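You operate a simulated robot arm through the tools that you are given. There is no shell and no other tool.

The job below is to be done with a simulated two-armed robot. You get a single attempt, and the scene is never put back.

TASK
Pick up the medium green cup with one hand, pass it to the other hand and put it on the counter beside the small sink. Set down upright: medium green cup.

Only the result counts: the job must be done as asked and must still hold three seconds after the hand-in. Knocking over, shifting, dropping, spilling or breaking anything else fails it.

THE ROBOT
Two 7-joint arms with two-finger parallel grippers on one trunk, on a base that moves. Base frame: it is fixed to the floor where the robot stands at the start and does not move with it; the origin is under the middle of the robot, x ahead of it, y to its left, z up. Lengths are in m, angles in rad, forces in N, time in s.
The left shoulder is at the start at [0.06, 0.143, 0.975], the right one opposite. With the tool pointing down near the work surface each hand reaches from about 0.3 to 0.72 m from the robot's upright axis, wherever it stands, measured 20 degrees to its own side. Places, roughly: counter beside the small sink (17x16 cm) [1.54, -0.32, 0.84]; medium green cup (9x9x10 cm) [-0.4, -2, 0.9]. Payload 1.57 kg a hand.
Tool frame (each hand has its own): the origin (TCP) lies between the finger pads and is the grasp point; the fingertips stand 0.03 m ahead of it; z points along the fingers, y is the line along which they close. Largest opening 0.11 m; finger width 0.024, thickness 0.012; the body of the gripper, 0.048 by 0.112 m, starts 0.078 m behind the TCP.
Orientation is that of the tool frame in the base frame, as a unit quaternion [x, y, z, w]. With the fingers straight down and closing along the base's y, the tool's x points along the base's -x, its y along +y and its z along -z.

THE INTERFACE
- The arms move only by the tool send_rows. It takes "left_increments", "right_increments" or both (then of equal length, played together; a hand with none holds still); each is one flat list of numbers, 7 for each row, row after row: the shift along the tool's x, y, z in units of 40 mm (1.0 is 40 mm), then the turn, a rotation vector about the tool's x, y, z in units of 8 degrees (1.0 is 8 degrees), then the opening in per cent of the stroke, from 0 (shut) to 100 (fully open). In form: [tx, ty, tz, ax, ay, az, jaw, tx, ty, tz, ax, ay, az, jaw, ...]. A call has 1 to 20 rows; each row shifts and turns the commanded pose from where the row before left it, along the tool's axes as they then stand. A call with a number of a shift or a turn outside -1 to 1 is refused whole. Each row takes 0.2 s and may step no farther than 0.05 m and 0.15 rad from the row before; otherwise, or with a gripper value out of range, the whole call is refused. A pose out of reach is approached as far as the arm can. The call stops where the force on the tool passes 40 N (or 10 N more than at its start, if that is more) or the arm is blocked; 0.2 s more then pass. The fingers move at their own pace (about 0.045 m/s each) and stop on an object; they squeeze with about 23 N. The grip force told is the motor's: it shows also when the fingers shut on nothing. Time passes only in rows, and 0.2 s behind the last, so rows that do not move let the fingers close. It gives the time, the measured TCP pose, the force on the tool (base axes), the opening and the grip force at its end, in the units of the frame above (readings bear some noise), with the torque about the TCP (base axes, N m) and any sound that the robot's microphone picked up.
- Cameras (640 x 400 px; columns grow to the right, rows downward): "scene" is now at [0.0525, 0.003, 1.5916]; the picture's right is [0.05, -1.00, 0.00], its down [-0.69, -0.04, -0.72] and it looks along [0.72, 0.04, -0.70] (base axes); focal length 260 px, centre (320, 200). "left" rides on the left gripper at [0.07, -0.016, -0.141] in its tool frame; the picture's right is [0.23, 0.97, 0.00], its down [-0.86, 0.20, -0.48] and it looks along [-0.47, 0.11, 0.88] (tool axes); focal length 222 px, centre (320, 200). "right" rides on the right gripper at [0.07, 0.016, -0.141] in its tool frame; the picture's right is [-0.23, 0.97, 0.00], its down [-0.86, -0.20, -0.48] and it looks along [-0.47, -0.11, 0.88] (tool axes); focal length 222 px, centre (320, 200). There is no depth. A picture from a camera that has moved, and an enlarged one, comes with that camera's place and axes in the base frame and with its lens.
- grab_frame(camera): a new picture of that camera. It takes no simulated time.
- move_column(by): slides the trunk up (or, below 0, down) by that many m; the arms and the scene camera ride with it, the base frame stays. It gives what a move gives, with no picture.
- steer(legs): drives the robot by 1 to 6 legs, each [ahead, left, turn to the left] in m, m and rad, along the robot's own axes; the way and the turn of a leg run together, so that a leg with both is an arc; at most 1.5 m and 3.142 rad a leg. The arms and the cameras ride along, it lands a little off, and it stops where it bumps. It gives what a move gives.
- aim_head(pan, tilt): turns the head with the scene camera to pan (to the left, within 1.501 rad either way) and tilt (down, from -0.506 to 1.204), counted from straight ahead of the robot. It gives what a move gives.
- close_up(camera, box): a new picture of the part [left, top, right, bottom] of that camera's present view, enlarged. It takes no simulated time.
- sign_off(): hands the job in; it is judged then, once.

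Places have to be worked out from the pictures, the camera data and where the tool is seen. Open the grippers and draw the arms clear of the work before you hand the job in, unless the task says otherwise.

The tools are called as a command line: name --argument value ..., lists and objects as JSON in quotes. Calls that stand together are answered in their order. send_rows: Moves the arms, as the interface text tells. Its arguments: {"type":"object","properties":{"left_increments":{"type":"array","items":{"type":"number"}},"right_increments":{"type":"array","items":{"type":"number"}}},"required":[]} The other tools are called the same way: move_column (by) moves the trunk up or down; steer (legs) drives the base; aim_head (pan, tilt) turns the head that bears the scene camera; grab_frame (camera) takes a picture; close_up (camera, box) takes an enlarged picture of a part of a camera's view; sign_off () hands the job in.

At the start:

```text
time: 0.0
left_ee_pos: [0.5025, 0.1777, 1.1557]
left_ee_rot: [0.0, 1.0, 0.001, 0.001]
left_ft_force: [0.8, 0.0, 0.5]
left_wrist_torque: [0.01, -0.01, 0.0]
left_width: 0.11
left_grip_force: 0.0
right_ee_pos: [0.4289, -0.1701, 1.1002]
right_ee_rot: [0.0, 1.0, 0.001, 0.0]
right_ft_force: [-0.2, 0.2, 0.3]
right_wrist_torque: [0.01, 0.04, -0.02]
right_width: 0.1098
right_grip_force: 0.0
trunk travel left (down, up): [-0.574, 0.016]
robot x, y, heading: [-0.0031, 0.0043, 0.001]
head pan, tilt (commanded): [0.051, 0.77]
```

scene: 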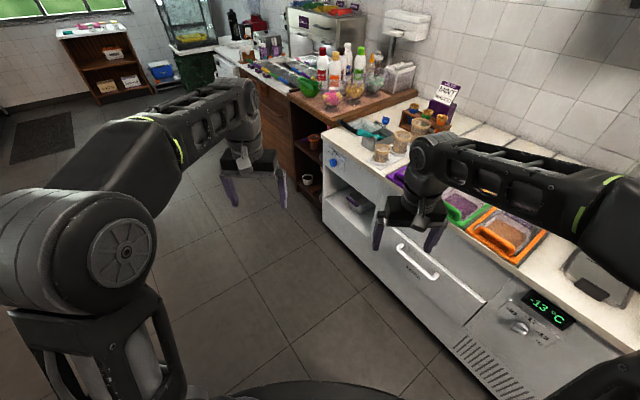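
right: 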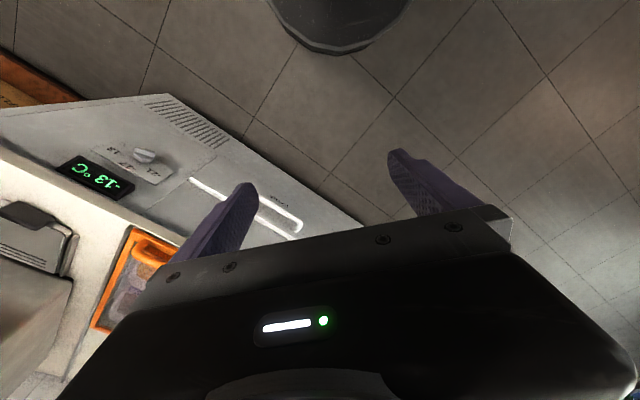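
left: 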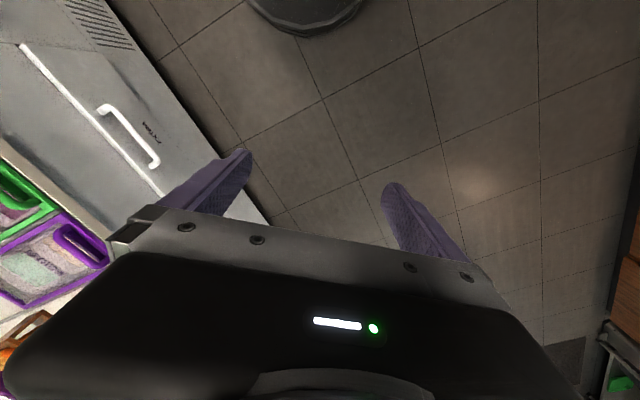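

The scene shows a counter running ahead and to the right; the cup should be behind-right at about (-0.4, -2). I'll turn the head right to look for it.

aim_head --pan -1.5 --tilt 0.4

```text
time: 1.6
left_ee_pos: [0.5014, 0.1778, 1.1561]
left_ee_rot: [0.0, 1.0, 0.0, 0.001]
left_ft_force: [-0.2, 0.4, 0.5]
left_wrist_torque: [0.02, -0.01, 0.02]
left_width: 0.1104
left_grip_force: 0.0
right_ee_pos: [0.4292, -0.1712, 1.1003]
right_ee_rot: [-0.001, 1.0, 0.0, 0.001]
right_ft_force: [0.5, 0.2, -0.5]
right_wrist_torque: [0.04, 0.01, 0.01]
right_width: 0.11
right_grip_force: 0.1
trunk travel left (down, up): [-0.574, 0.016]
robot x, y, heading: [-0.0004, 0.0018, -0.005]
head pan, tilt (commanded): [-1.499, 0.4]
```

The head is now panned right; I take a picture to see that side.

grab_frame --camera "scene"

```text
taken
camera scene: at [-0.0228, -0.0936, 1.6243], right [-1.0, -0.07, 0.0], down [-0.03, 0.39, -0.92], along [0.07, -0.92, -0.39], focal length 260 px, centre (320, 200)
```

scene: 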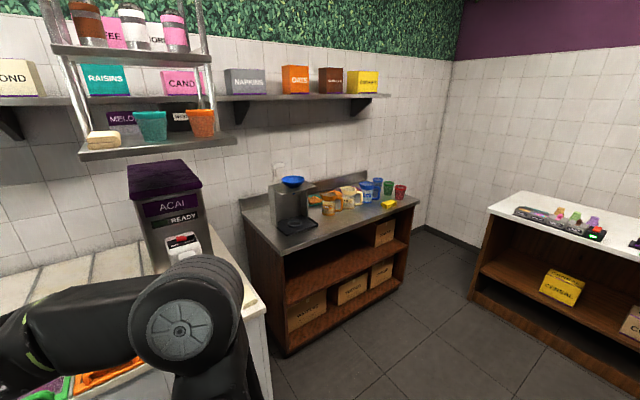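

On the back counter I see blue, green and red cups at about column 375-400. I zoom in there.

close_up --camera "scene" --box '[230, 160, 430, 285]'

close_up --camera "scene" --box '[335, 165, 425, 221]'

```text
3.20 times, centred on (330, 222) of scene
camera zoom: at [-0.0228, -0.0936, 1.6243], right [-1.0, -0.07, 0.0], down [-0.03, 0.39, -0.92], along [0.07, -0.92, -0.39], focal length 834 px, centre (288, 128)
```

zoom: 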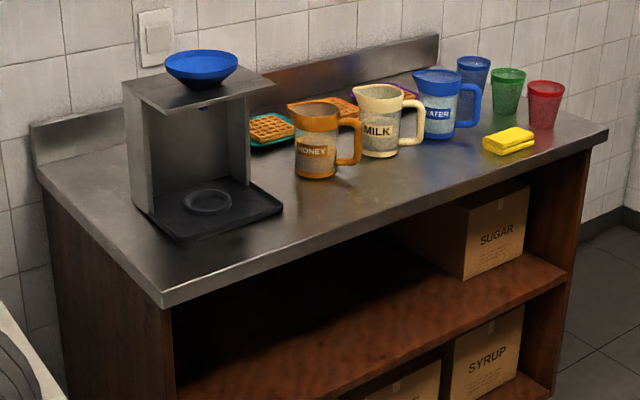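

```text
7.11 times, centred on (380, 193) of scene
camera zoom: at [-0.0228, -0.0936, 1.6243], right [-1.0, -0.07, 0.0], down [-0.03, 0.39, -0.92], along [0.07, -0.92, -0.39], focal length 1853 px, centre (-107, 250)
```

zoom: 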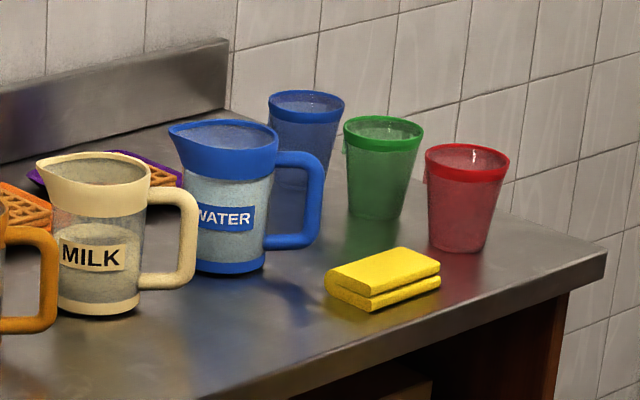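

The green cup stands between blue and red cups near the right end of the back counter, at about (-0.43, -2.07). Now I look at the destination near (1.54, -0.32).

aim_head --pan -0.2 --tilt 0.5

grab_frame --camera "scene"

```text
time: 3.1
left_ee_pos: [0.5017, 0.1782, 1.1565]
left_ee_rot: [-0.001, 1.0, 0.0, 0.001]
left_ft_force: [-0.6, 0.3, 0.6]
left_wrist_torque: [0.01, -0.03, 0.01]
left_width: 0.11
left_grip_force: 0.1
right_ee_pos: [0.4296, -0.1697, 1.1011]
right_ee_rot: [0.0, 1.0, 0.0, 0.001]
right_ft_force: [-0.4, -0.4, -0.1]
right_wrist_torque: [-0.03, -0.02, 0.03]
right_width: 0.1101
right_grip_force: 0.0
trunk travel left (down, up): [-0.574, 0.016]
robot x, y, heading: [-0.0041, 0.0001, 0.003]
head pan, tilt (commanded): [-0.201, 0.499]
```

```text
taken
camera scene: at [0.0597, -0.0194, 1.6151], right [-0.2, -0.98, 0.0], down [-0.47, 0.1, -0.88], along [0.86, -0.18, -0.48], focal length 260 px, centre (320, 200)
```

scene: 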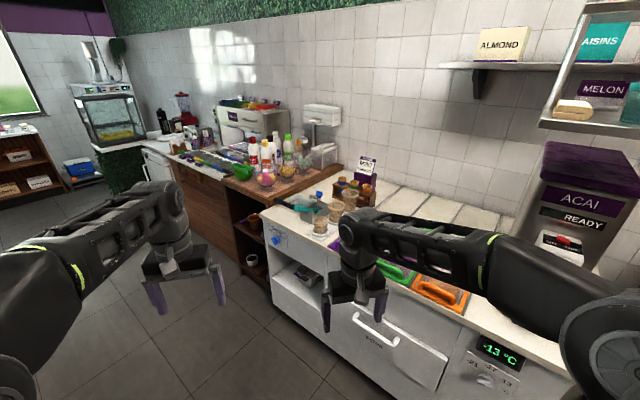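

The destination projects to about pixel (320, 193); I zoom in there to see the small sink and what's around.

close_up --camera "scene" --box '[250, 150, 410, 250]'

close_up --camera "scene" --box '[130, 90, 350, 228]'

```text
4.00 times, centred on (330, 200) of scene
camera zoom: at [0.0597, -0.0194, 1.6151], right [-0.2, -0.98, 0.0], down [-0.47, 0.1, -0.88], along [0.86, -0.18, -0.48], focal length 1042 px, centre (280, 200)
```

zoom: 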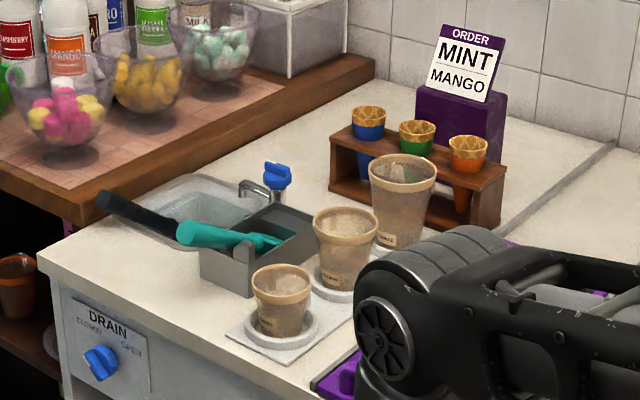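

```text
2.90 times, centred on (240, 159) of scene
camera zoom: at [0.0597, -0.0194, 1.6151], right [-0.2, -0.98, 0.0], down [-0.47, 0.1, -0.88], along [0.86, -0.18, -0.48], focal length 755 px, centre (552, 319)
```

zoom: 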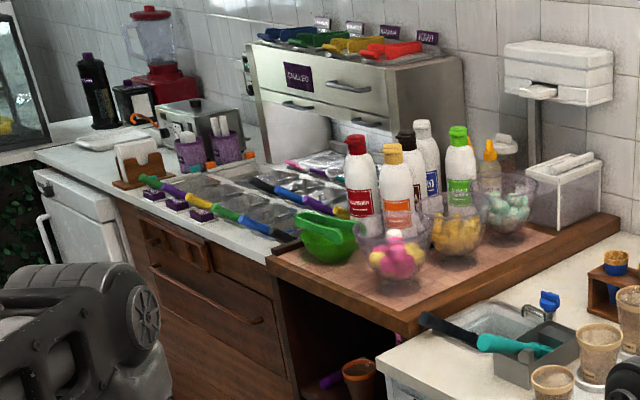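

The target patch lies behind/right of the small sink near the left end of the white counter. Plan: the right hand picks the cup from its free right side, the left hand takes it from above and places it. First I turn to face the wall and strafe right towards the cups' counter.

steer --legs '[[0, 0, -0.873], [0, -1.3, 0]]'

aim_head --pan -0.2 --tilt 0.6

grab_frame --camera "scene"

```text
time: 11.9
left_ee_pos: [-0.5541, -1.1028, 1.1563]
left_ee_rot: [0.433, 0.902, 0.0, 0.001]
left_ft_force: [-0.8, -0.3, 0.3]
left_wrist_torque: [-0.02, -0.02, 0.02]
left_width: 0.1101
left_grip_force: 0.1
right_ee_pos: [-0.8699, -1.2634, 1.0995]
right_ee_rot: [0.432, 0.902, 0.0, 0.0]
right_ft_force: [-1.0, -0.8, -0.3]
right_wrist_torque: [-0.02, -0.01, -0.04]
right_width: 0.11
right_grip_force: 0.0
trunk travel left (down, up): [-0.574, 0.016]
robot x, y, heading: [-1.0063, -0.8234, -0.894]
head pan, tilt (commanded): [-0.201, 0.499]
```

```text
time: 12.6
left_ee_pos: [-0.5548, -1.1014, 1.1572]
left_ee_rot: [0.432, 0.902, 0.0, 0.001]
left_ft_force: [-0.4, 0.9, 0.4]
left_wrist_torque: [0.0, -0.01, 0.01]
left_width: 0.1099
left_grip_force: 0.1
right_ee_pos: [-0.8704, -1.2626, 1.1008]
right_ee_rot: [0.433, 0.902, -0.001, 0.001]
right_ft_force: [0.0, -0.3, 0.2]
right_wrist_torque: [0.04, -0.05, 0.0]
right_width: 0.11
right_grip_force: 0.2
trunk travel left (down, up): [-0.574, 0.016]
robot x, y, heading: [-1.0083, -0.8189, -0.894]
head pan, tilt (commanded): [-0.201, 0.6]
```

```text
taken
camera scene: at [-0.9845, -0.8785, 1.6061], right [-0.89, -0.46, 0.0], down [-0.26, 0.5, -0.83], along [0.38, -0.73, -0.56], focal length 260 px, centre (320, 200)
```

scene: 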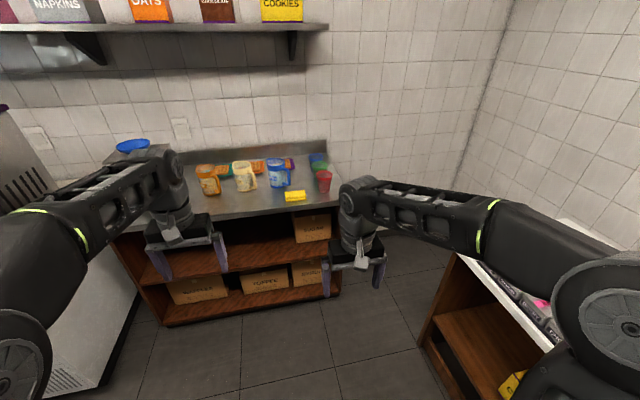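

The robot is now in front of the cups' counter. I zoom in on the cups for positions.

close_up --camera "scene" --box '[240, 130, 368, 210]'

close_up --camera "scene" --box '[290, 140, 346, 175]'

```text
5.00 times, centred on (304, 170) of scene
camera zoom: at [-0.9845, -0.8785, 1.6061], right [-0.89, -0.46, 0.0], down [-0.26, 0.5, -0.83], along [0.38, -0.73, -0.56], focal length 1303 px, centre (400, 350)
```

zoom: 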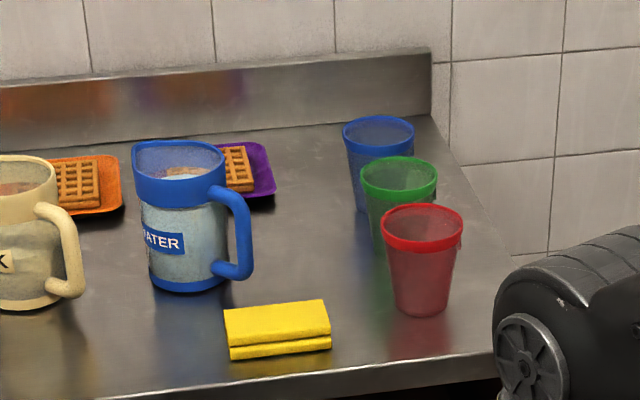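

```text
11.43 times, centred on (318, 158) of scene
camera zoom: at [-0.9845, -0.8785, 1.6061], right [-0.89, -0.46, 0.0], down [-0.26, 0.5, -0.83], along [0.38, -0.73, -0.56], focal length 2978 px, centre (343, 686)
```

zoom: 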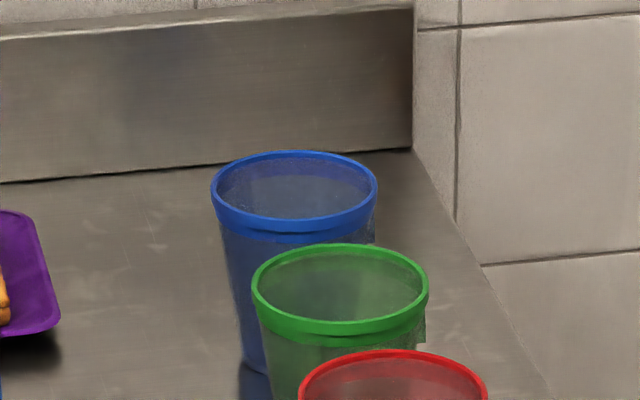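

The cups are near the right end of the table, with free space to the green cup's right. I strafe right and drive forward to the pick pose, then turn left a bit.

steer --legs '[[0, -0.45, 0], [0.5, 0, 0], [0, 0, 0.5]]'

aim_head --pan -0.2 --tilt 0.9

grab_frame --camera "scene"

grab_frame --camera "right"

```text
time: 19.2
left_ee_pos: [-0.5205, -1.5174, 1.156]
left_ee_rot: [0.194, 0.981, 0.0, 0.001]
left_ft_force: [0.3, 0.6, -0.6]
left_wrist_torque: [-0.01, -0.01, 0.0]
left_width: 0.1099
left_grip_force: 0.1
right_ee_pos: [-0.7206, -1.8103, 1.0998]
right_ee_rot: [0.193, 0.981, 0.001, 0.0]
right_ft_force: [-1.0, -0.2, 0.0]
right_wrist_torque: [0.05, 0.04, -0.01]
right_width: 0.11
right_grip_force: 0.1
trunk travel left (down, up): [-0.574, 0.016]
robot x, y, heading: [-1.0468, -1.488, -0.389]
head pan, tilt (commanded): [-0.201, 0.6]
```

```text
time: 20.0
left_ee_pos: [-0.5207, -1.5175, 1.1558]
left_ee_rot: [0.194, 0.981, -0.001, 0.0]
left_ft_force: [-0.5, 1.2, 0.8]
left_wrist_torque: [-0.01, 0.0, 0.0]
left_width: 0.1102
left_grip_force: 0.1
right_ee_pos: [-0.7191, -1.8106, 1.1001]
right_ee_rot: [0.194, 0.981, 0.0, 0.0]
right_ft_force: [0.7, 0.0, 0.6]
right_wrist_torque: [0.0, 0.01, 0.01]
right_width: 0.1099
right_grip_force: 0.0
trunk travel left (down, up): [-0.574, 0.016]
robot x, y, heading: [-1.051, -1.4918, -0.393]
head pan, tilt (commanded): [-0.201, 0.901]
```

```text
taken
camera scene: at [-1.0166, -1.5216, 1.5813], right [-0.56, -0.83, 0.0], down [-0.65, 0.44, -0.62], along [0.52, -0.35, -0.78], focal length 260 px, centre (320, 200)
```

scene: 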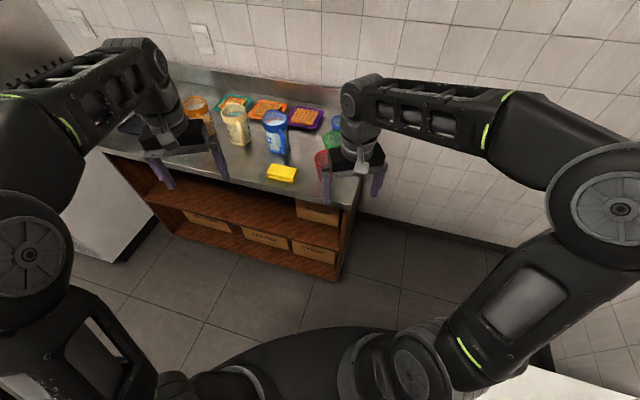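

```text
taken
camera right: at [-0.7783, -1.7684, 1.2414], right [0.58, 0.81, 0.0], down [0.71, -0.51, 0.48], along [0.39, -0.28, -0.88], focal length 222 px, centre (320, 200)
```

right: 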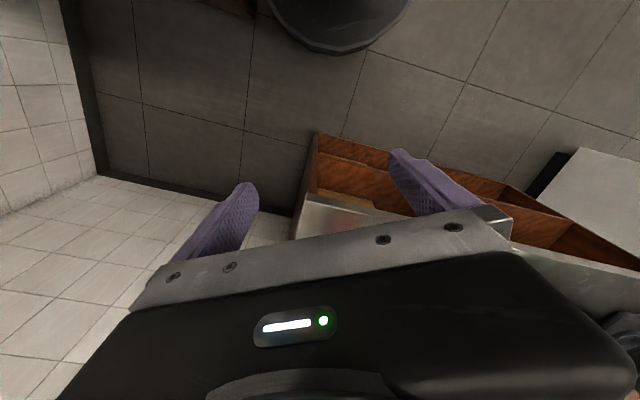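

The right hand hides the cups. I rotate the right hand in place so that it points left along the wall and 40° below horizontal (yaw +62°, then pitch up 50°).

send_rows --right_increments '[0, 0, 0, 0, 0, -0.975, 100, 0, 0, 0, 0, 0, -0.975, 100, 0, 0, 0, 0, 0, -0.975, 100, 0, 0, 0, 0, 0, -0.975, 100, 0, 0, 0, 0, 0, -0.975, 100, 0, 0, 0, 0, 0, -0.975, 100, 0, 0, 0, 0, 0, -0.975, 100, 0, 0, 0, 0, 0, -0.975, 100, 0, 0, 0, 0, -0.893, 0, 100, 0, 0, 0, 0, -0.893, 0, 100, 0, 0, 0, 0, -0.893, 0, 100, 0, 0, 0, 0, -0.893, 0, 100, 0, 0, 0, 0, -0.893, 0, 100, 0, 0, 0, 0, -0.893, 0, 100, 0, 0, 0, 0, -0.893, 0, 100]'

grab_frame --camera "scene"

grab_frame --camera "right"

```text
time: 23.2
left_ee_pos: [-0.5192, -1.5173, 1.1563]
left_ee_rot: [0.194, 0.981, 0.0, 0.001]
left_ft_force: [0.5, -0.5, -0.3]
left_wrist_torque: [0.04, 0.0, 0.01]
left_width: 0.1099
left_grip_force: 0.1
right_ee_pos: [-0.7205, -1.8109, 1.1005]
right_ee_rot: [-0.309, 0.851, 0.144, 0.398]
right_ft_force: [0.5, 0.0, -0.3]
right_wrist_torque: [-0.04, -0.02, 0.01]
right_width: 0.1102
right_grip_force: 0.0
trunk travel left (down, up): [-0.574, 0.016]
robot x, y, heading: [-1.0499, -1.4892, -0.386]
head pan, tilt (commanded): [-0.201, 0.901]
```

```text
taken
camera scene: at [-1.0167, -1.522, 1.5813], right [-0.56, -0.83, 0.0], down [-0.65, 0.44, -0.62], along [0.52, -0.35, -0.78], focal length 260 px, centre (320, 200)
```

scene: 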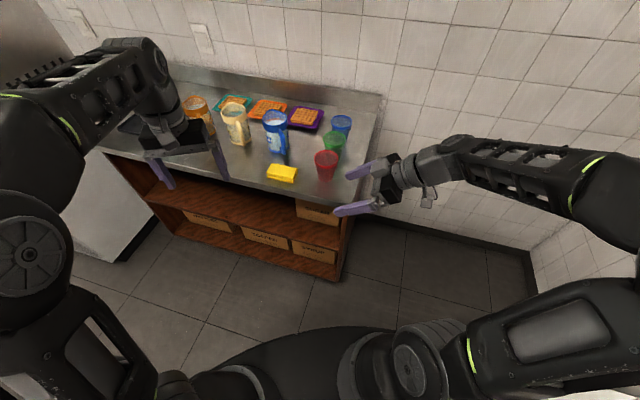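

```text
taken
camera right: at [-0.8475, -1.8964, 1.1378], right [-0.51, 0.84, 0.17], down [0.27, -0.04, 0.96], along [0.82, 0.54, -0.21], focal length 222 px, centre (320, 200)
```

right: 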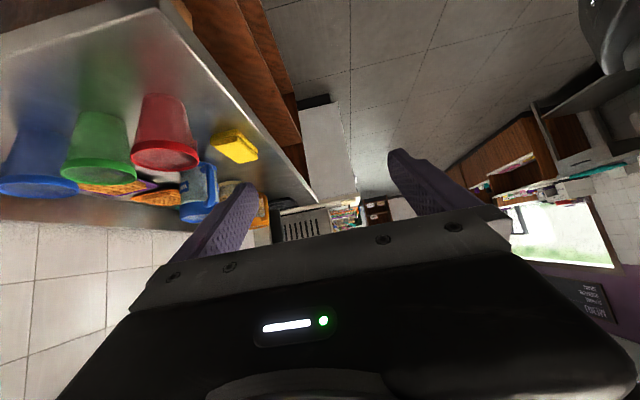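

The hand took the orientation well and the cups are in view of both cameras. I zoom on the cups to triangulate.

close_up --camera "scene" --box '[260, 90, 388, 170]'

close_up --camera "scene" --box '[300, 100, 396, 220]'

close_up --camera "right" --box '[0, 60, 240, 210]'

```text
5.00 times, centred on (324, 130) of scene
camera zoom: at [-1.0167, -1.522, 1.5813], right [-0.56, -0.83, 0.0], down [-0.65, 0.44, -0.62], along [0.52, -0.35, -0.78], focal length 1303 px, centre (300, 550)
```

zoom: 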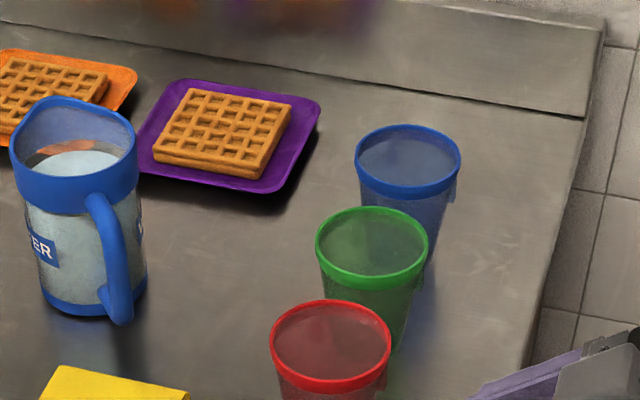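

```text
3.33 times, centred on (348, 160) of scene
camera zoom: at [-1.0167, -1.522, 1.5813], right [-0.56, -0.83, 0.0], down [-0.65, 0.44, -0.62], along [0.52, -0.35, -0.78], focal length 868 px, centre (227, 333)
```

zoom: 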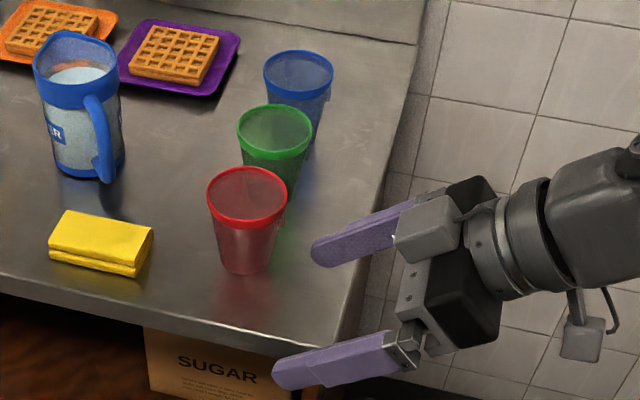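

```text
2.67 times, centred on (120, 135) of right
camera zoom: at [-0.8475, -1.8964, 1.1378], right [-0.51, 0.84, 0.17], down [0.27, -0.04, 0.96], along [0.82, 0.54, -0.21], focal length 592 px, centre (853, 373)
```

zoom: 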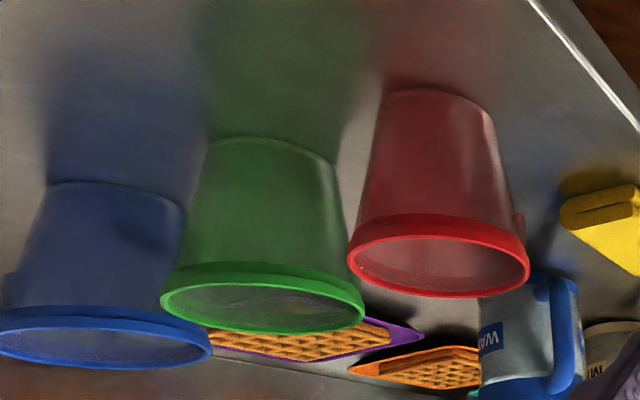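

Triangulation puts the green cup's rim at about (-0.407, -1.995, 0.970), table top z≈0.873, red and blue about 11 cm either side along the wall normal. I drive 0.2 m closer towards the table.

steer --legs '[[0.176, -0.095, 0]]'

grab_frame --camera "scene"

close_up --camera "scene" --box '[270, 80, 430, 180]'

grab_frame --camera "right"

```text
time: 24.8
left_ee_pos: [-0.3933, -1.6744, 1.1564]
left_ee_rot: [0.195, 0.981, 0.0, 0.0]
left_ft_force: [-0.2, -0.3, -1.2]
left_wrist_torque: [0.04, 0.03, 0.01]
left_width: 0.1102
left_grip_force: 0.0
right_ee_pos: [-0.5922, -1.9677, 1.0999]
right_ee_rot: [-0.309, 0.852, 0.145, 0.398]
right_ft_force: [0.1, -1.1, 0.2]
right_wrist_torque: [0.03, -0.02, 0.05]
right_width: 0.1101
right_grip_force: 0.0
trunk travel left (down, up): [-0.574, 0.016]
robot x, y, heading: [-0.9244, -1.6473, -0.39]
head pan, tilt (commanded): [-0.201, 0.901]
```

```text
taken
camera scene: at [-0.8891, -1.6787, 1.5812], right [-0.56, -0.83, 0.0], down [-0.65, 0.44, -0.62], along [0.51, -0.35, -0.78], focal length 260 px, centre (320, 200)
```

scene: 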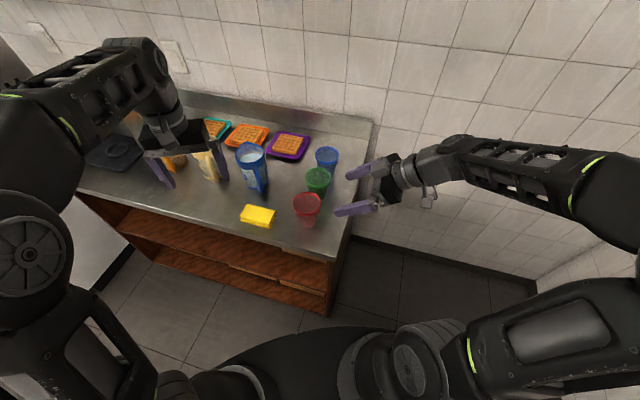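

```text
4.00 times, centred on (350, 130) of scene
camera zoom: at [-0.8891, -1.6787, 1.5812], right [-0.56, -0.83, 0.0], down [-0.65, 0.44, -0.62], along [0.51, -0.35, -0.78], focal length 1042 px, centre (200, 480)
```

zoom: 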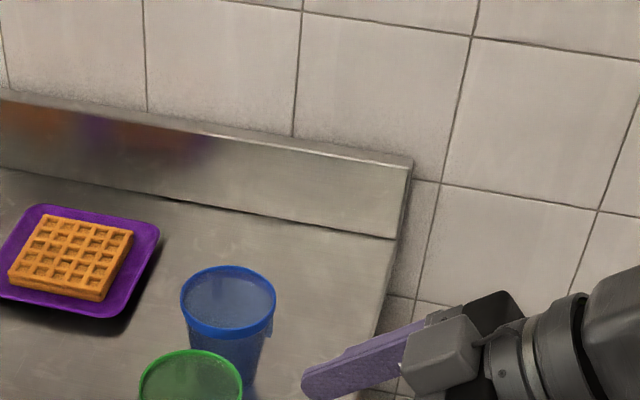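

```text
taken
camera right: at [-0.7208, -2.053, 1.1375], right [-0.51, 0.84, 0.18], down [0.27, -0.04, 0.96], along [0.81, 0.54, -0.21], focal length 222 px, centre (320, 200)
```

right: 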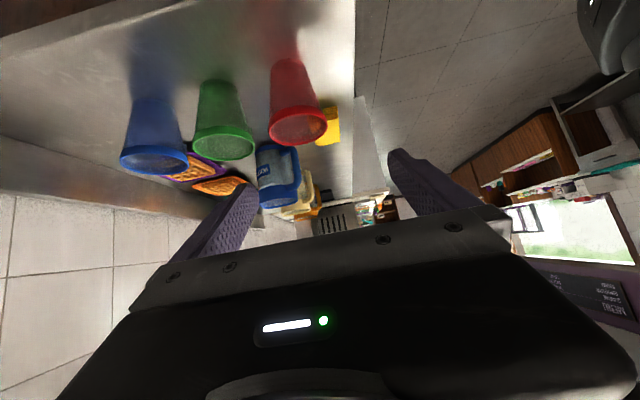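

I take tighter zooms on the green cup from both cameras to refine its position.

close_up --camera "scene" --box '[270, 135, 370, 235]'

close_up --camera "right" --box '[100, 50, 340, 200]'

```text
4.00 times, centred on (320, 185) of scene
camera zoom: at [-0.8891, -1.6787, 1.5812], right [-0.56, -0.83, 0.0], down [-0.65, 0.44, -0.62], along [0.51, -0.35, -0.78], focal length 1042 px, centre (320, 260)
```

zoom: 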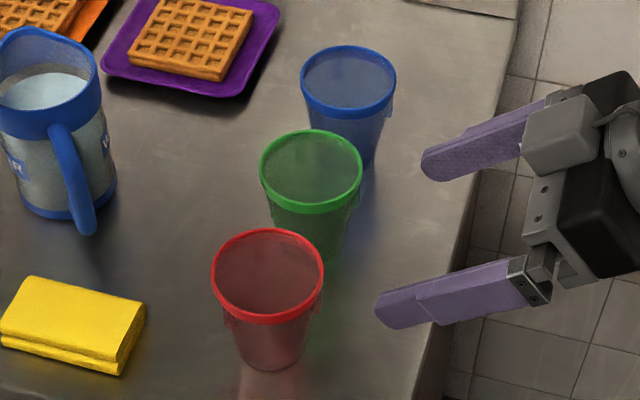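

```text
2.67 times, centred on (220, 125) of right
camera zoom: at [-0.7208, -2.053, 1.1375], right [-0.51, 0.84, 0.18], down [0.27, -0.04, 0.96], along [0.81, 0.54, -0.21], focal length 592 px, centre (587, 400)
```

zoom: 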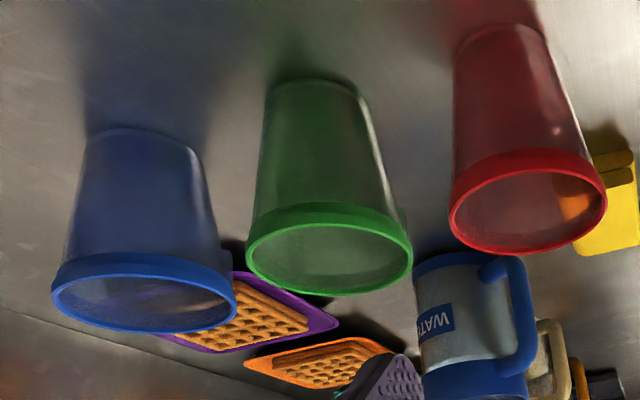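

Refined: cup axis (-0.407, -1.994), rim z≈0.971, table z≈0.871. I flatten the hand to 33° below horizontal, move it to the pre-grasp point 15 cm up-right of the cup along the approach line, with opening 88%.

send_rows --right_increments '[0, 0, 0, 0, -0.84, 0, 88, 0, -0.8625, 0, 0, 0, 0, 88, 0, -0.8625, 0, 0, 0, 0, 88, 0, -0.8625, 0, 0, 0, 0, 88, 0, -0.8625, 0, 0, 0, 0, 88, 0.748, 0, 0.486, 0, 0, 0, 88, 0.748, 0, 0.486, 0, 0, 0, 88, 0.748, 0, 0.486, 0, 0, 0, 88]'

grab_frame --camera "right"

close_up --camera "scene" --box '[270, 125, 430, 225]'

```text
time: 26.6
left_ee_pos: [-0.3953, -1.6747, 1.1564]
left_ee_rot: [0.194, 0.981, 0.0, 0.002]
left_ft_force: [0.3, -0.3, -0.3]
left_wrist_torque: [-0.02, 0.01, -0.02]
left_width: 0.1101
left_grip_force: 0.0
right_ee_pos: [-0.5043, -2.0715, 0.9935]
right_ee_rot: [-0.301, 0.827, 0.162, 0.446]
right_ft_force: [-0.6, -0.8, 0.6]
right_wrist_torque: [0.03, -0.01, 0.01]
right_width: 0.0968
right_grip_force: 0.1
trunk travel left (down, up): [-0.574, 0.016]
robot x, y, heading: [-0.9243, -1.6458, -0.388]
head pan, tilt (commanded): [-0.201, 0.901]
```

```text
taken
camera right: at [-0.6352, -2.1599, 1.0125], right [-0.53, 0.83, 0.19], down [0.18, -0.11, 0.98], along [0.83, 0.55, -0.09], focal length 222 px, centre (320, 200)
```

right: 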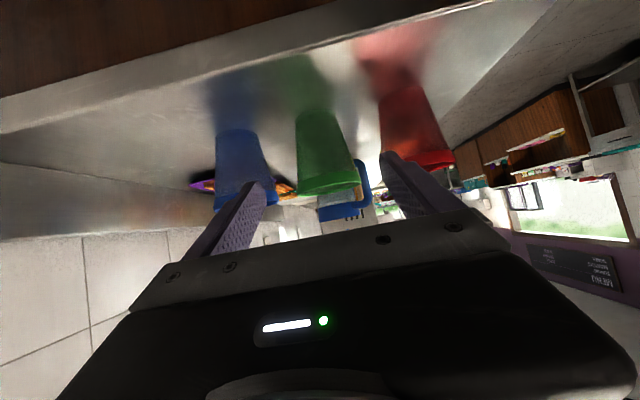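

```text
4.00 times, centred on (350, 175) of scene
camera zoom: at [-0.8897, -1.6782, 1.5813], right [-0.56, -0.83, 0.0], down [-0.65, 0.44, -0.62], along [0.52, -0.35, -0.78], focal length 1042 px, centre (200, 300)
```

zoom: 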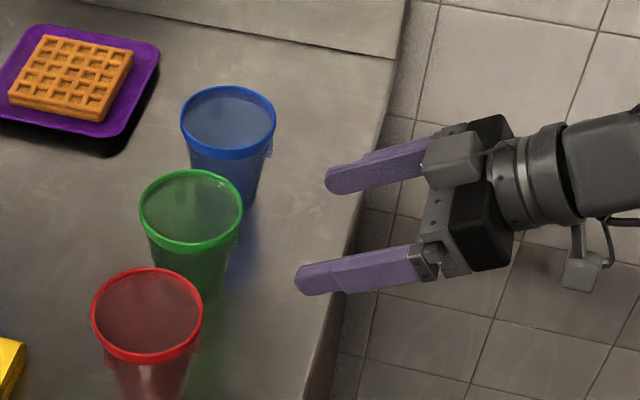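

Alignment looks right: the cup's mid-body projects between the fingers as computed. I advance 9 cm along the fingers and check clearances.

send_rows --right_increments '[0, -0.025, 0.75, 0, 0, 0, 88, 0, -0.025, 0.75, 0, 0, 0, 88, 0, -0.025, 0.75, 0, 0, 0, 88]'

grab_frame --camera "right"

close_up --camera "scene" --box '[270, 125, 430, 225]'

```text
time: 27.4
left_ee_pos: [-0.3934, -1.674, 1.1559]
left_ee_rot: [0.195, 0.981, -0.001, 0.0]
left_ft_force: [-1.0, -0.3, -0.1]
left_wrist_torque: [-0.02, 0.01, 0.0]
left_width: 0.1097
left_grip_force: 0.1
right_ee_pos: [-0.4458, -2.0269, 0.9431]
right_ee_rot: [-0.301, 0.827, 0.163, 0.446]
right_ft_force: [-0.1, -1.2, 0.4]
right_wrist_torque: [-0.03, 0.01, 0.03]
right_width: 0.097
right_grip_force: 0.0
trunk travel left (down, up): [-0.574, 0.016]
robot x, y, heading: [-0.9255, -1.6421, -0.395]
head pan, tilt (commanded): [-0.201, 0.901]
```

```text
taken
camera right: at [-0.5756, -2.1145, 0.9625], right [-0.53, 0.83, 0.19], down [0.18, -0.11, 0.98], along [0.83, 0.55, -0.09], focal length 222 px, centre (320, 200)
```

right: 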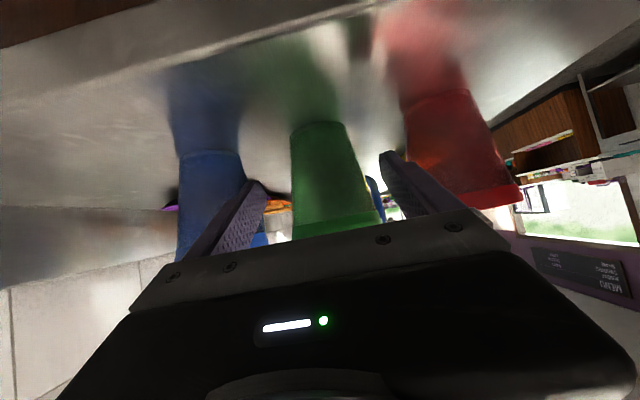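

```text
4.00 times, centred on (350, 175) of scene
camera zoom: at [-0.8892, -1.6778, 1.5812], right [-0.56, -0.83, 0.0], down [-0.65, 0.44, -0.62], along [0.51, -0.35, -0.78], focal length 1042 px, centre (200, 300)
```

zoom: 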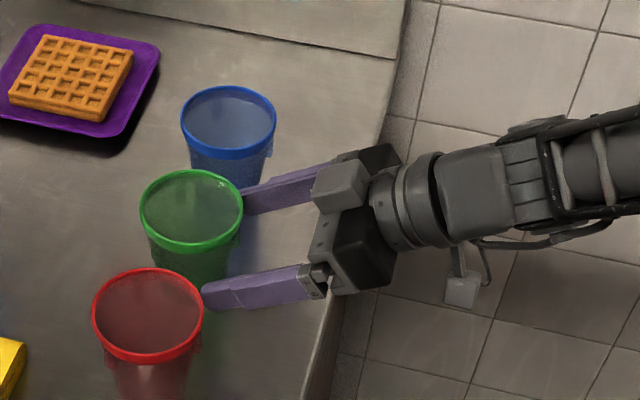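

Clearances on both sides look like about 1 cm. I advance the remaining 6 cm slowly.

send_rows --right_increments '[0, 0, 0.5, 0, 0, 0, 88, 0, 0, 0.5, 0, 0, 0, 88, 0, 0, 0.5, 0, 0, 0, 88]'

grab_frame --camera "right"

close_up --camera "scene" --box '[270, 125, 430, 225]'

```text
time: 28.2
left_ee_pos: [-0.3933, -1.6746, 1.156]
left_ee_rot: [0.194, 0.981, -0.001, 0.0]
left_ft_force: [-0.2, 0.4, -0.8]
left_wrist_torque: [-0.05, 0.0, 0.0]
left_width: 0.11
left_grip_force: 0.1
right_ee_pos: [-0.4073, -1.9941, 0.9141]
right_ee_rot: [-0.3, 0.827, 0.162, 0.446]
right_ft_force: [-0.3, 0.3, 0.5]
right_wrist_torque: [0.0, -0.02, 0.0]
right_width: 0.0968
right_grip_force: 0.1
trunk travel left (down, up): [-0.574, 0.016]
robot x, y, heading: [-0.9233, -1.644, -0.391]
head pan, tilt (commanded): [-0.201, 0.901]
```

```text
taken
camera right: at [-0.5371, -2.082, 0.933], right [-0.53, 0.83, 0.19], down [0.18, -0.11, 0.98], along [0.83, 0.55, -0.09], focal length 222 px, centre (320, 200)
```

right: 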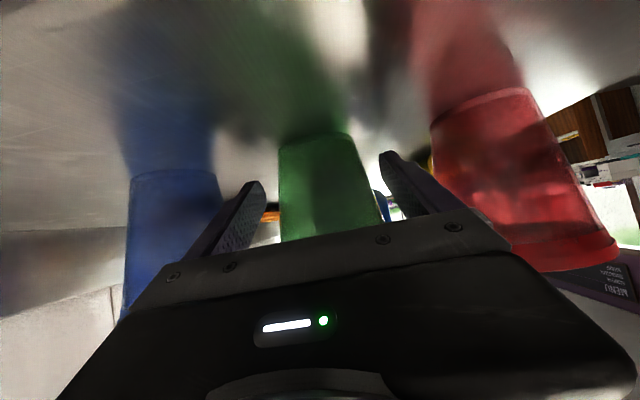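

```text
4.00 times, centred on (350, 175) of scene
camera zoom: at [-0.8894, -1.6776, 1.5812], right [-0.56, -0.83, 0.0], down [-0.65, 0.44, -0.62], along [0.51, -0.35, -0.78], focal length 1042 px, centre (200, 300)
```

zoom: 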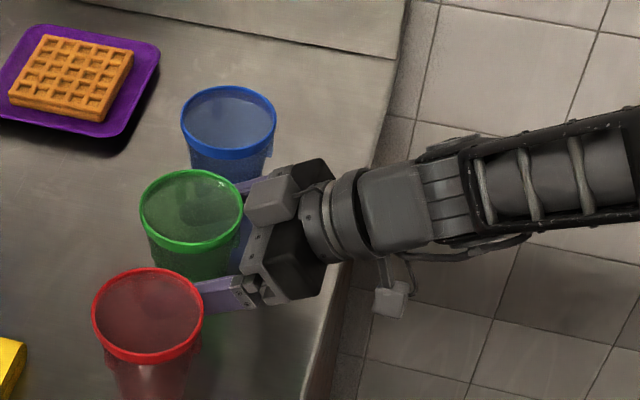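

The cup sits centred between the fingers with TCP at (-0.407, -1.994, 0.914). I close the right gripper on it.

send_rows --right_increments '[0, 0, 0, 0, 0, 0, 0, 0, 0, 0, 0, 0, 0, 0, 0, 0, 0, 0, 0, 0, 0, 0, 0, 0, 0, 0, 0, 0, 0, 0, 0, 0, 0, 0, 0]'

grab_frame --camera "right"

close_up --camera "scene" --box '[270, 125, 430, 225]'

```text
time: 29.4
left_ee_pos: [-0.3932, -1.6733, 1.1558]
left_ee_rot: [0.195, 0.981, -0.001, 0.002]
left_ft_force: [-0.5, 0.0, 0.0]
left_wrist_torque: [0.0, 0.01, 0.0]
left_width: 0.1101
left_grip_force: 0.0
right_ee_pos: [-0.4074, -1.9937, 0.9146]
right_ee_rot: [-0.301, 0.827, 0.162, 0.446]
right_ft_force: [0.3, -0.4, -0.8]
right_wrist_torque: [-0.02, -0.02, -0.02]
right_width: 0.0677
right_grip_force: 22.5
trunk travel left (down, up): [-0.574, 0.016]
robot x, y, heading: [-0.9273, -1.6476, -0.392]
head pan, tilt (commanded): [-0.201, 0.901]
```

```text
taken
camera right: at [-0.5376, -2.0819, 0.9331], right [-0.53, 0.83, 0.19], down [0.18, -0.11, 0.98], along [0.83, 0.55, -0.09], focal length 222 px, centre (320, 200)
```

right: 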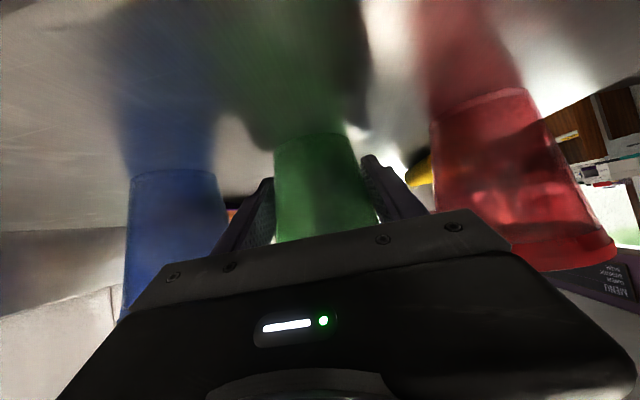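

```text
4.00 times, centred on (350, 175) of scene
camera zoom: at [-0.89, -1.6775, 1.5812], right [-0.56, -0.83, 0.0], down [-0.65, 0.44, -0.62], along [0.52, -0.35, -0.78], focal length 1042 px, centre (200, 300)
```

zoom: 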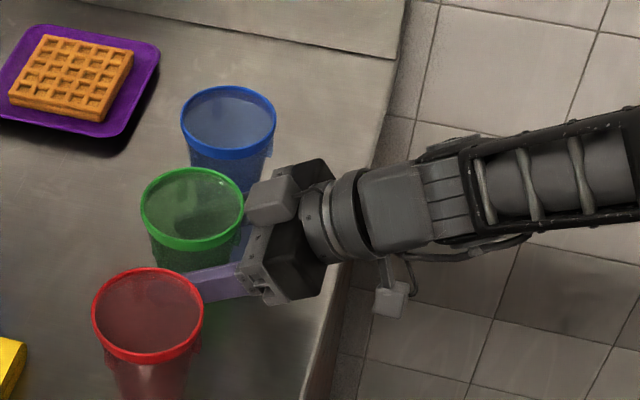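

Grip is solid (width 0.068, 22.5 N). I lift straight up 4 cm and check the cup follows.

send_rows --right_increments '[-0.209, 0, -0.137, 0, 0, 0, 0, -0.209, 0, -0.137, 0, 0, 0, 0, -0.209, 0, -0.137, 0, 0, 0, 0, -0.209, 0, -0.137, 0, 0, 0, 0]'

grab_frame --camera "right"

close_up --camera "scene" --box '[270, 125, 430, 225]'

```text
time: 30.4
left_ee_pos: [-0.3941, -1.6739, 1.1564]
left_ee_rot: [0.194, 0.981, 0.0, 0.001]
left_ft_force: [-0.5, -0.3, 0.0]
left_wrist_torque: [0.03, 0.0, -0.01]
left_width: 0.1102
left_grip_force: 0.0
right_ee_pos: [-0.4082, -1.9936, 0.9526]
right_ee_rot: [-0.301, 0.827, 0.163, 0.446]
right_ft_force: [1.1, 0.3, -0.2]
right_wrist_torque: [0.0, -0.01, -0.02]
right_width: 0.0677
right_grip_force: 22.9
trunk travel left (down, up): [-0.574, 0.016]
robot x, y, heading: [-0.925, -1.6495, -0.393]
head pan, tilt (commanded): [-0.201, 0.901]
```

```text
taken
camera right: at [-0.5384, -2.0817, 0.9713], right [-0.53, 0.83, 0.19], down [0.18, -0.11, 0.98], along [0.83, 0.55, -0.09], focal length 222 px, centre (320, 200)
```

right: 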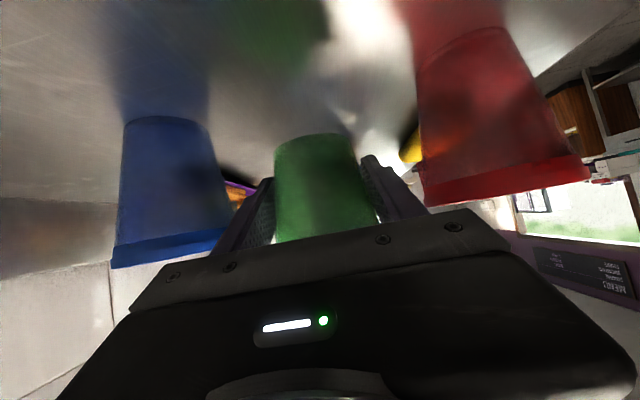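

```text
4.00 times, centred on (350, 175) of scene
camera zoom: at [-0.89, -1.6774, 1.5812], right [-0.56, -0.83, 0.0], down [-0.65, 0.44, -0.62], along [0.52, -0.35, -0.78], focal length 1042 px, centre (200, 300)
```

zoom: 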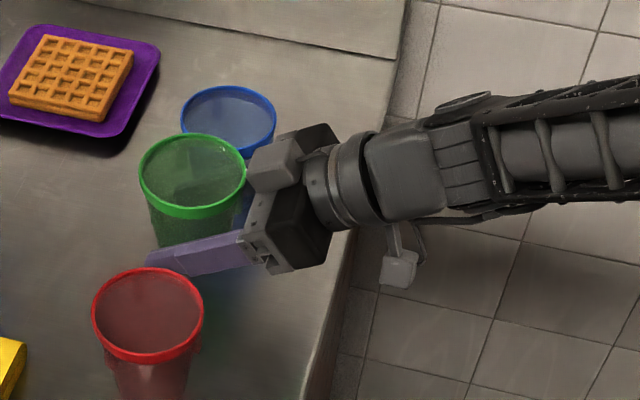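

The cup lifts cleanly and hangs level. I lift another 20 cm.

send_rows --right_increments '[-0.626, 0, -0.412, 0, 0, 0, 0, -0.626, 0, -0.412, 0, 0, 0, 0, -0.626, 0, -0.412, 0, 0, 0, 0, -0.626, 0, -0.412, 0, 0, 0, 0, -0.626, 0, -0.412, 0, 0, 0, 0, -0.626, 0, -0.412, 0, 0, 0, 0]'

grab_frame --camera "scene"

```text
time: 31.8
left_ee_pos: [-0.394, -1.6736, 1.1576]
left_ee_rot: [0.194, 0.981, 0.0, 0.001]
left_ft_force: [-0.6, 0.7, -0.4]
left_wrist_torque: [-0.03, 0.01, 0.04]
left_width: 0.1098
left_grip_force: 0.0
right_ee_pos: [-0.4083, -1.9925, 1.1331]
right_ee_rot: [-0.301, 0.827, 0.163, 0.446]
right_ft_force: [-0.6, 0.0, 1.0]
right_wrist_torque: [0.04, 0.0, 0.01]
right_width: 0.0676
right_grip_force: 22.4
trunk travel left (down, up): [-0.574, 0.016]
robot x, y, heading: [-0.9271, -1.6419, -0.391]
head pan, tilt (commanded): [-0.201, 0.901]
```

```text
taken
camera scene: at [-0.8903, -1.6771, 1.5812], right [-0.56, -0.83, 0.0], down [-0.65, 0.44, -0.62], along [0.52, -0.35, -0.78], focal length 260 px, centre (320, 200)
```

scene: 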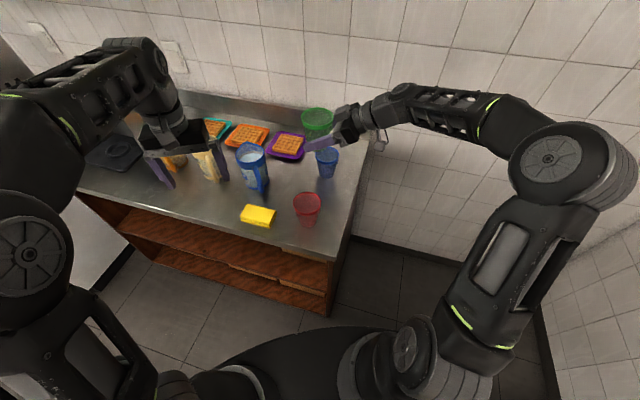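

Cup is well above the table. I back the robot straight away from the wall 0.6 m into open floor for the handover.

steer --legs '[[-0.53, 0.282, 0]]'

aim_head --pan 0 --tilt 0.75

grab_frame --camera "scene"

```text
time: 35.2
left_ee_pos: [-0.7727, -1.2137, 1.1568]
left_ee_rot: [0.198, 0.98, 0.0, 0.001]
left_ft_force: [-0.5, -0.6, -0.1]
left_wrist_torque: [0.0, -0.01, -0.04]
left_width: 0.1098
left_grip_force: 0.0
right_ee_pos: [-0.7874, -1.5333, 1.1313]
right_ee_rot: [-0.298, 0.828, 0.161, 0.447]
right_ft_force: [0.1, -0.1, 0.2]
right_wrist_torque: [0.02, 0.0, 0.0]
right_width: 0.0675
right_grip_force: 23.2
trunk travel left (down, up): [-0.574, 0.016]
robot x, y, heading: [-1.3051, -1.1876, -0.4]
head pan, tilt (commanded): [-0.201, 0.901]
```

```text
time: 35.9
left_ee_pos: [-0.771, -1.2144, 1.1549]
left_ee_rot: [0.198, 0.98, 0.0, 0.0]
left_ft_force: [-1.0, 0.0, -0.4]
left_wrist_torque: [0.01, 0.0, 0.01]
left_width: 0.1099
left_grip_force: 0.0
right_ee_pos: [-0.786, -1.5332, 1.132]
right_ee_rot: [-0.299, 0.828, 0.161, 0.446]
right_ft_force: [-0.8, -0.2, -0.2]
right_wrist_torque: [-0.01, 0.01, 0.0]
right_width: 0.0675
right_grip_force: 22.9
trunk travel left (down, up): [-0.574, 0.016]
robot x, y, heading: [-1.3037, -1.1846, -0.399]
head pan, tilt (commanded): [0.0, 0.75]
```

```text
taken
camera scene: at [-1.2542, -1.2049, 1.5931], right [-0.39, -0.92, 0.0], down [-0.63, 0.26, -0.73], along [0.67, -0.28, -0.68], focal length 260 px, centre (320, 200)
```

scene: 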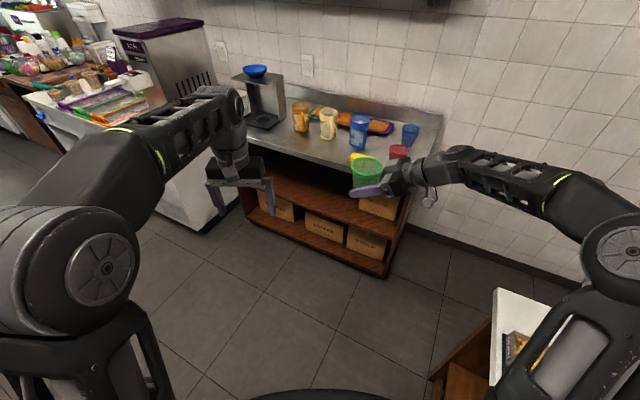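

Cup is held level by the right hand in the open. I turn the right hand to point straight left (yaw +27°) and bring the cup to the middle in front of the robot at TCP z≈0.99.

send_rows --right_increments '[-0.715, 0, -0.47, 0, 0, 0, 0, -0.715, 0, -0.47, 0, 0, 0, 0]'

```text
time: 36.5
left_ee_pos: [-0.7712, -1.2145, 1.1555]
left_ee_rot: [0.197, 0.98, 0.0, 0.001]
left_ft_force: [0.2, 0.7, 0.4]
left_wrist_torque: [0.01, 0.01, 0.01]
left_width: 0.1098
left_grip_force: 0.1
right_ee_pos: [-0.7869, -1.533, 1.202]
right_ee_rot: [-0.298, 0.829, 0.16, 0.446]
right_ft_force: [-0.1, 0.1, -0.5]
right_wrist_torque: [0.02, 0.01, 0.0]
right_width: 0.0675
right_grip_force: 23.3
trunk travel left (down, up): [-0.574, 0.016]
robot x, y, heading: [-1.3003, -1.1837, -0.399]
head pan, tilt (commanded): [0.0, 0.75]
```

Those were shift values by mistake (the hand just rose 7 cm, harmless). Now I do the intended yaw rotation of the right hand in place.

send_rows --right_increments '[0, 0, 0, -0.715, 0, -0.47, 0, 0, 0, 0, -0.715, 0, -0.47, 0, 0, 0, 0, -0.715, 0, -0.47, 0, 0, 0, 0, -0.715, 0, -0.47, 0]'

```text
time: 37.5
left_ee_pos: [-0.772, -1.2129, 1.1562]
left_ee_rot: [0.198, 0.98, 0.0, 0.0]
left_ft_force: [-0.3, -0.4, -0.4]
left_wrist_torque: [0.0, -0.04, 0.0]
left_width: 0.1098
left_grip_force: 0.1
right_ee_pos: [-0.7882, -1.5356, 1.2003]
right_ee_rot: [-0.464, 0.748, 0.25, 0.404]
right_ft_force: [-0.9, 0.7, 0.1]
right_wrist_torque: [-0.02, 0.0, 0.02]
right_width: 0.0672
right_grip_force: 22.1
right hand out of reach, approached as far as the arm can: row 4
trunk travel left (down, up): [-0.574, 0.016]
robot x, y, heading: [-1.3042, -1.1835, -0.397]
head pan, tilt (commanded): [0.0, 0.75]
```

Right hand now points ~86° left. I bring the cup in to about (0.50, -0.02, 0.99) in the robot's frame.

send_rows --right_increments '[0.437, 0.423, 0.701, 0, 0, 0, 0, 0.437, 0.423, 0.701, 0, 0, 0, 0, 0.437, 0.423, 0.701, 0, 0, 0, 0, 0.437, 0.423, 0.701, 0, 0, 0, 0, 0.437, 0.423, 0.701, 0, 0, 0, 0, 0.437, 0.423, 0.701, 0, 0, 0, 0, 0.437, 0.423, 0.701, 0, 0, 0, 0]'

grab_frame --camera "scene"

```text
time: 39.1
left_ee_pos: [-0.772, -1.2132, 1.1556]
left_ee_rot: [0.198, 0.98, -0.001, 0.0]
left_ft_force: [-0.6, -0.5, 0.1]
left_wrist_torque: [-0.01, -0.01, 0.0]
left_width: 0.1101
left_grip_force: 0.1
right_ee_pos: [-0.8485, -1.3962, 0.9911]
right_ee_rot: [-0.464, 0.748, 0.249, 0.404]
right_ft_force: [0.7, 0.0, -0.4]
right_wrist_torque: [-0.02, 0.01, 0.02]
right_width: 0.0673
right_grip_force: 23.4
trunk travel left (down, up): [-0.574, 0.016]
robot x, y, heading: [-1.3036, -1.1791, -0.397]
head pan, tilt (commanded): [0.0, 0.75]
```

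```text
taken
camera scene: at [-1.254, -1.205, 1.5932], right [-0.39, -0.92, 0.0], down [-0.63, 0.26, -0.73], along [0.67, -0.28, -0.68], focal length 260 px, centre (320, 200)
```

scene: 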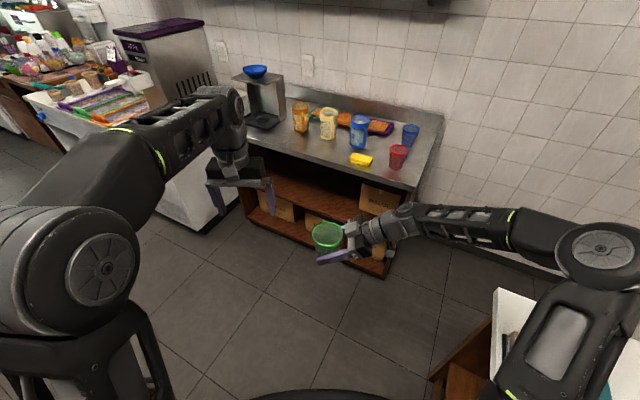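

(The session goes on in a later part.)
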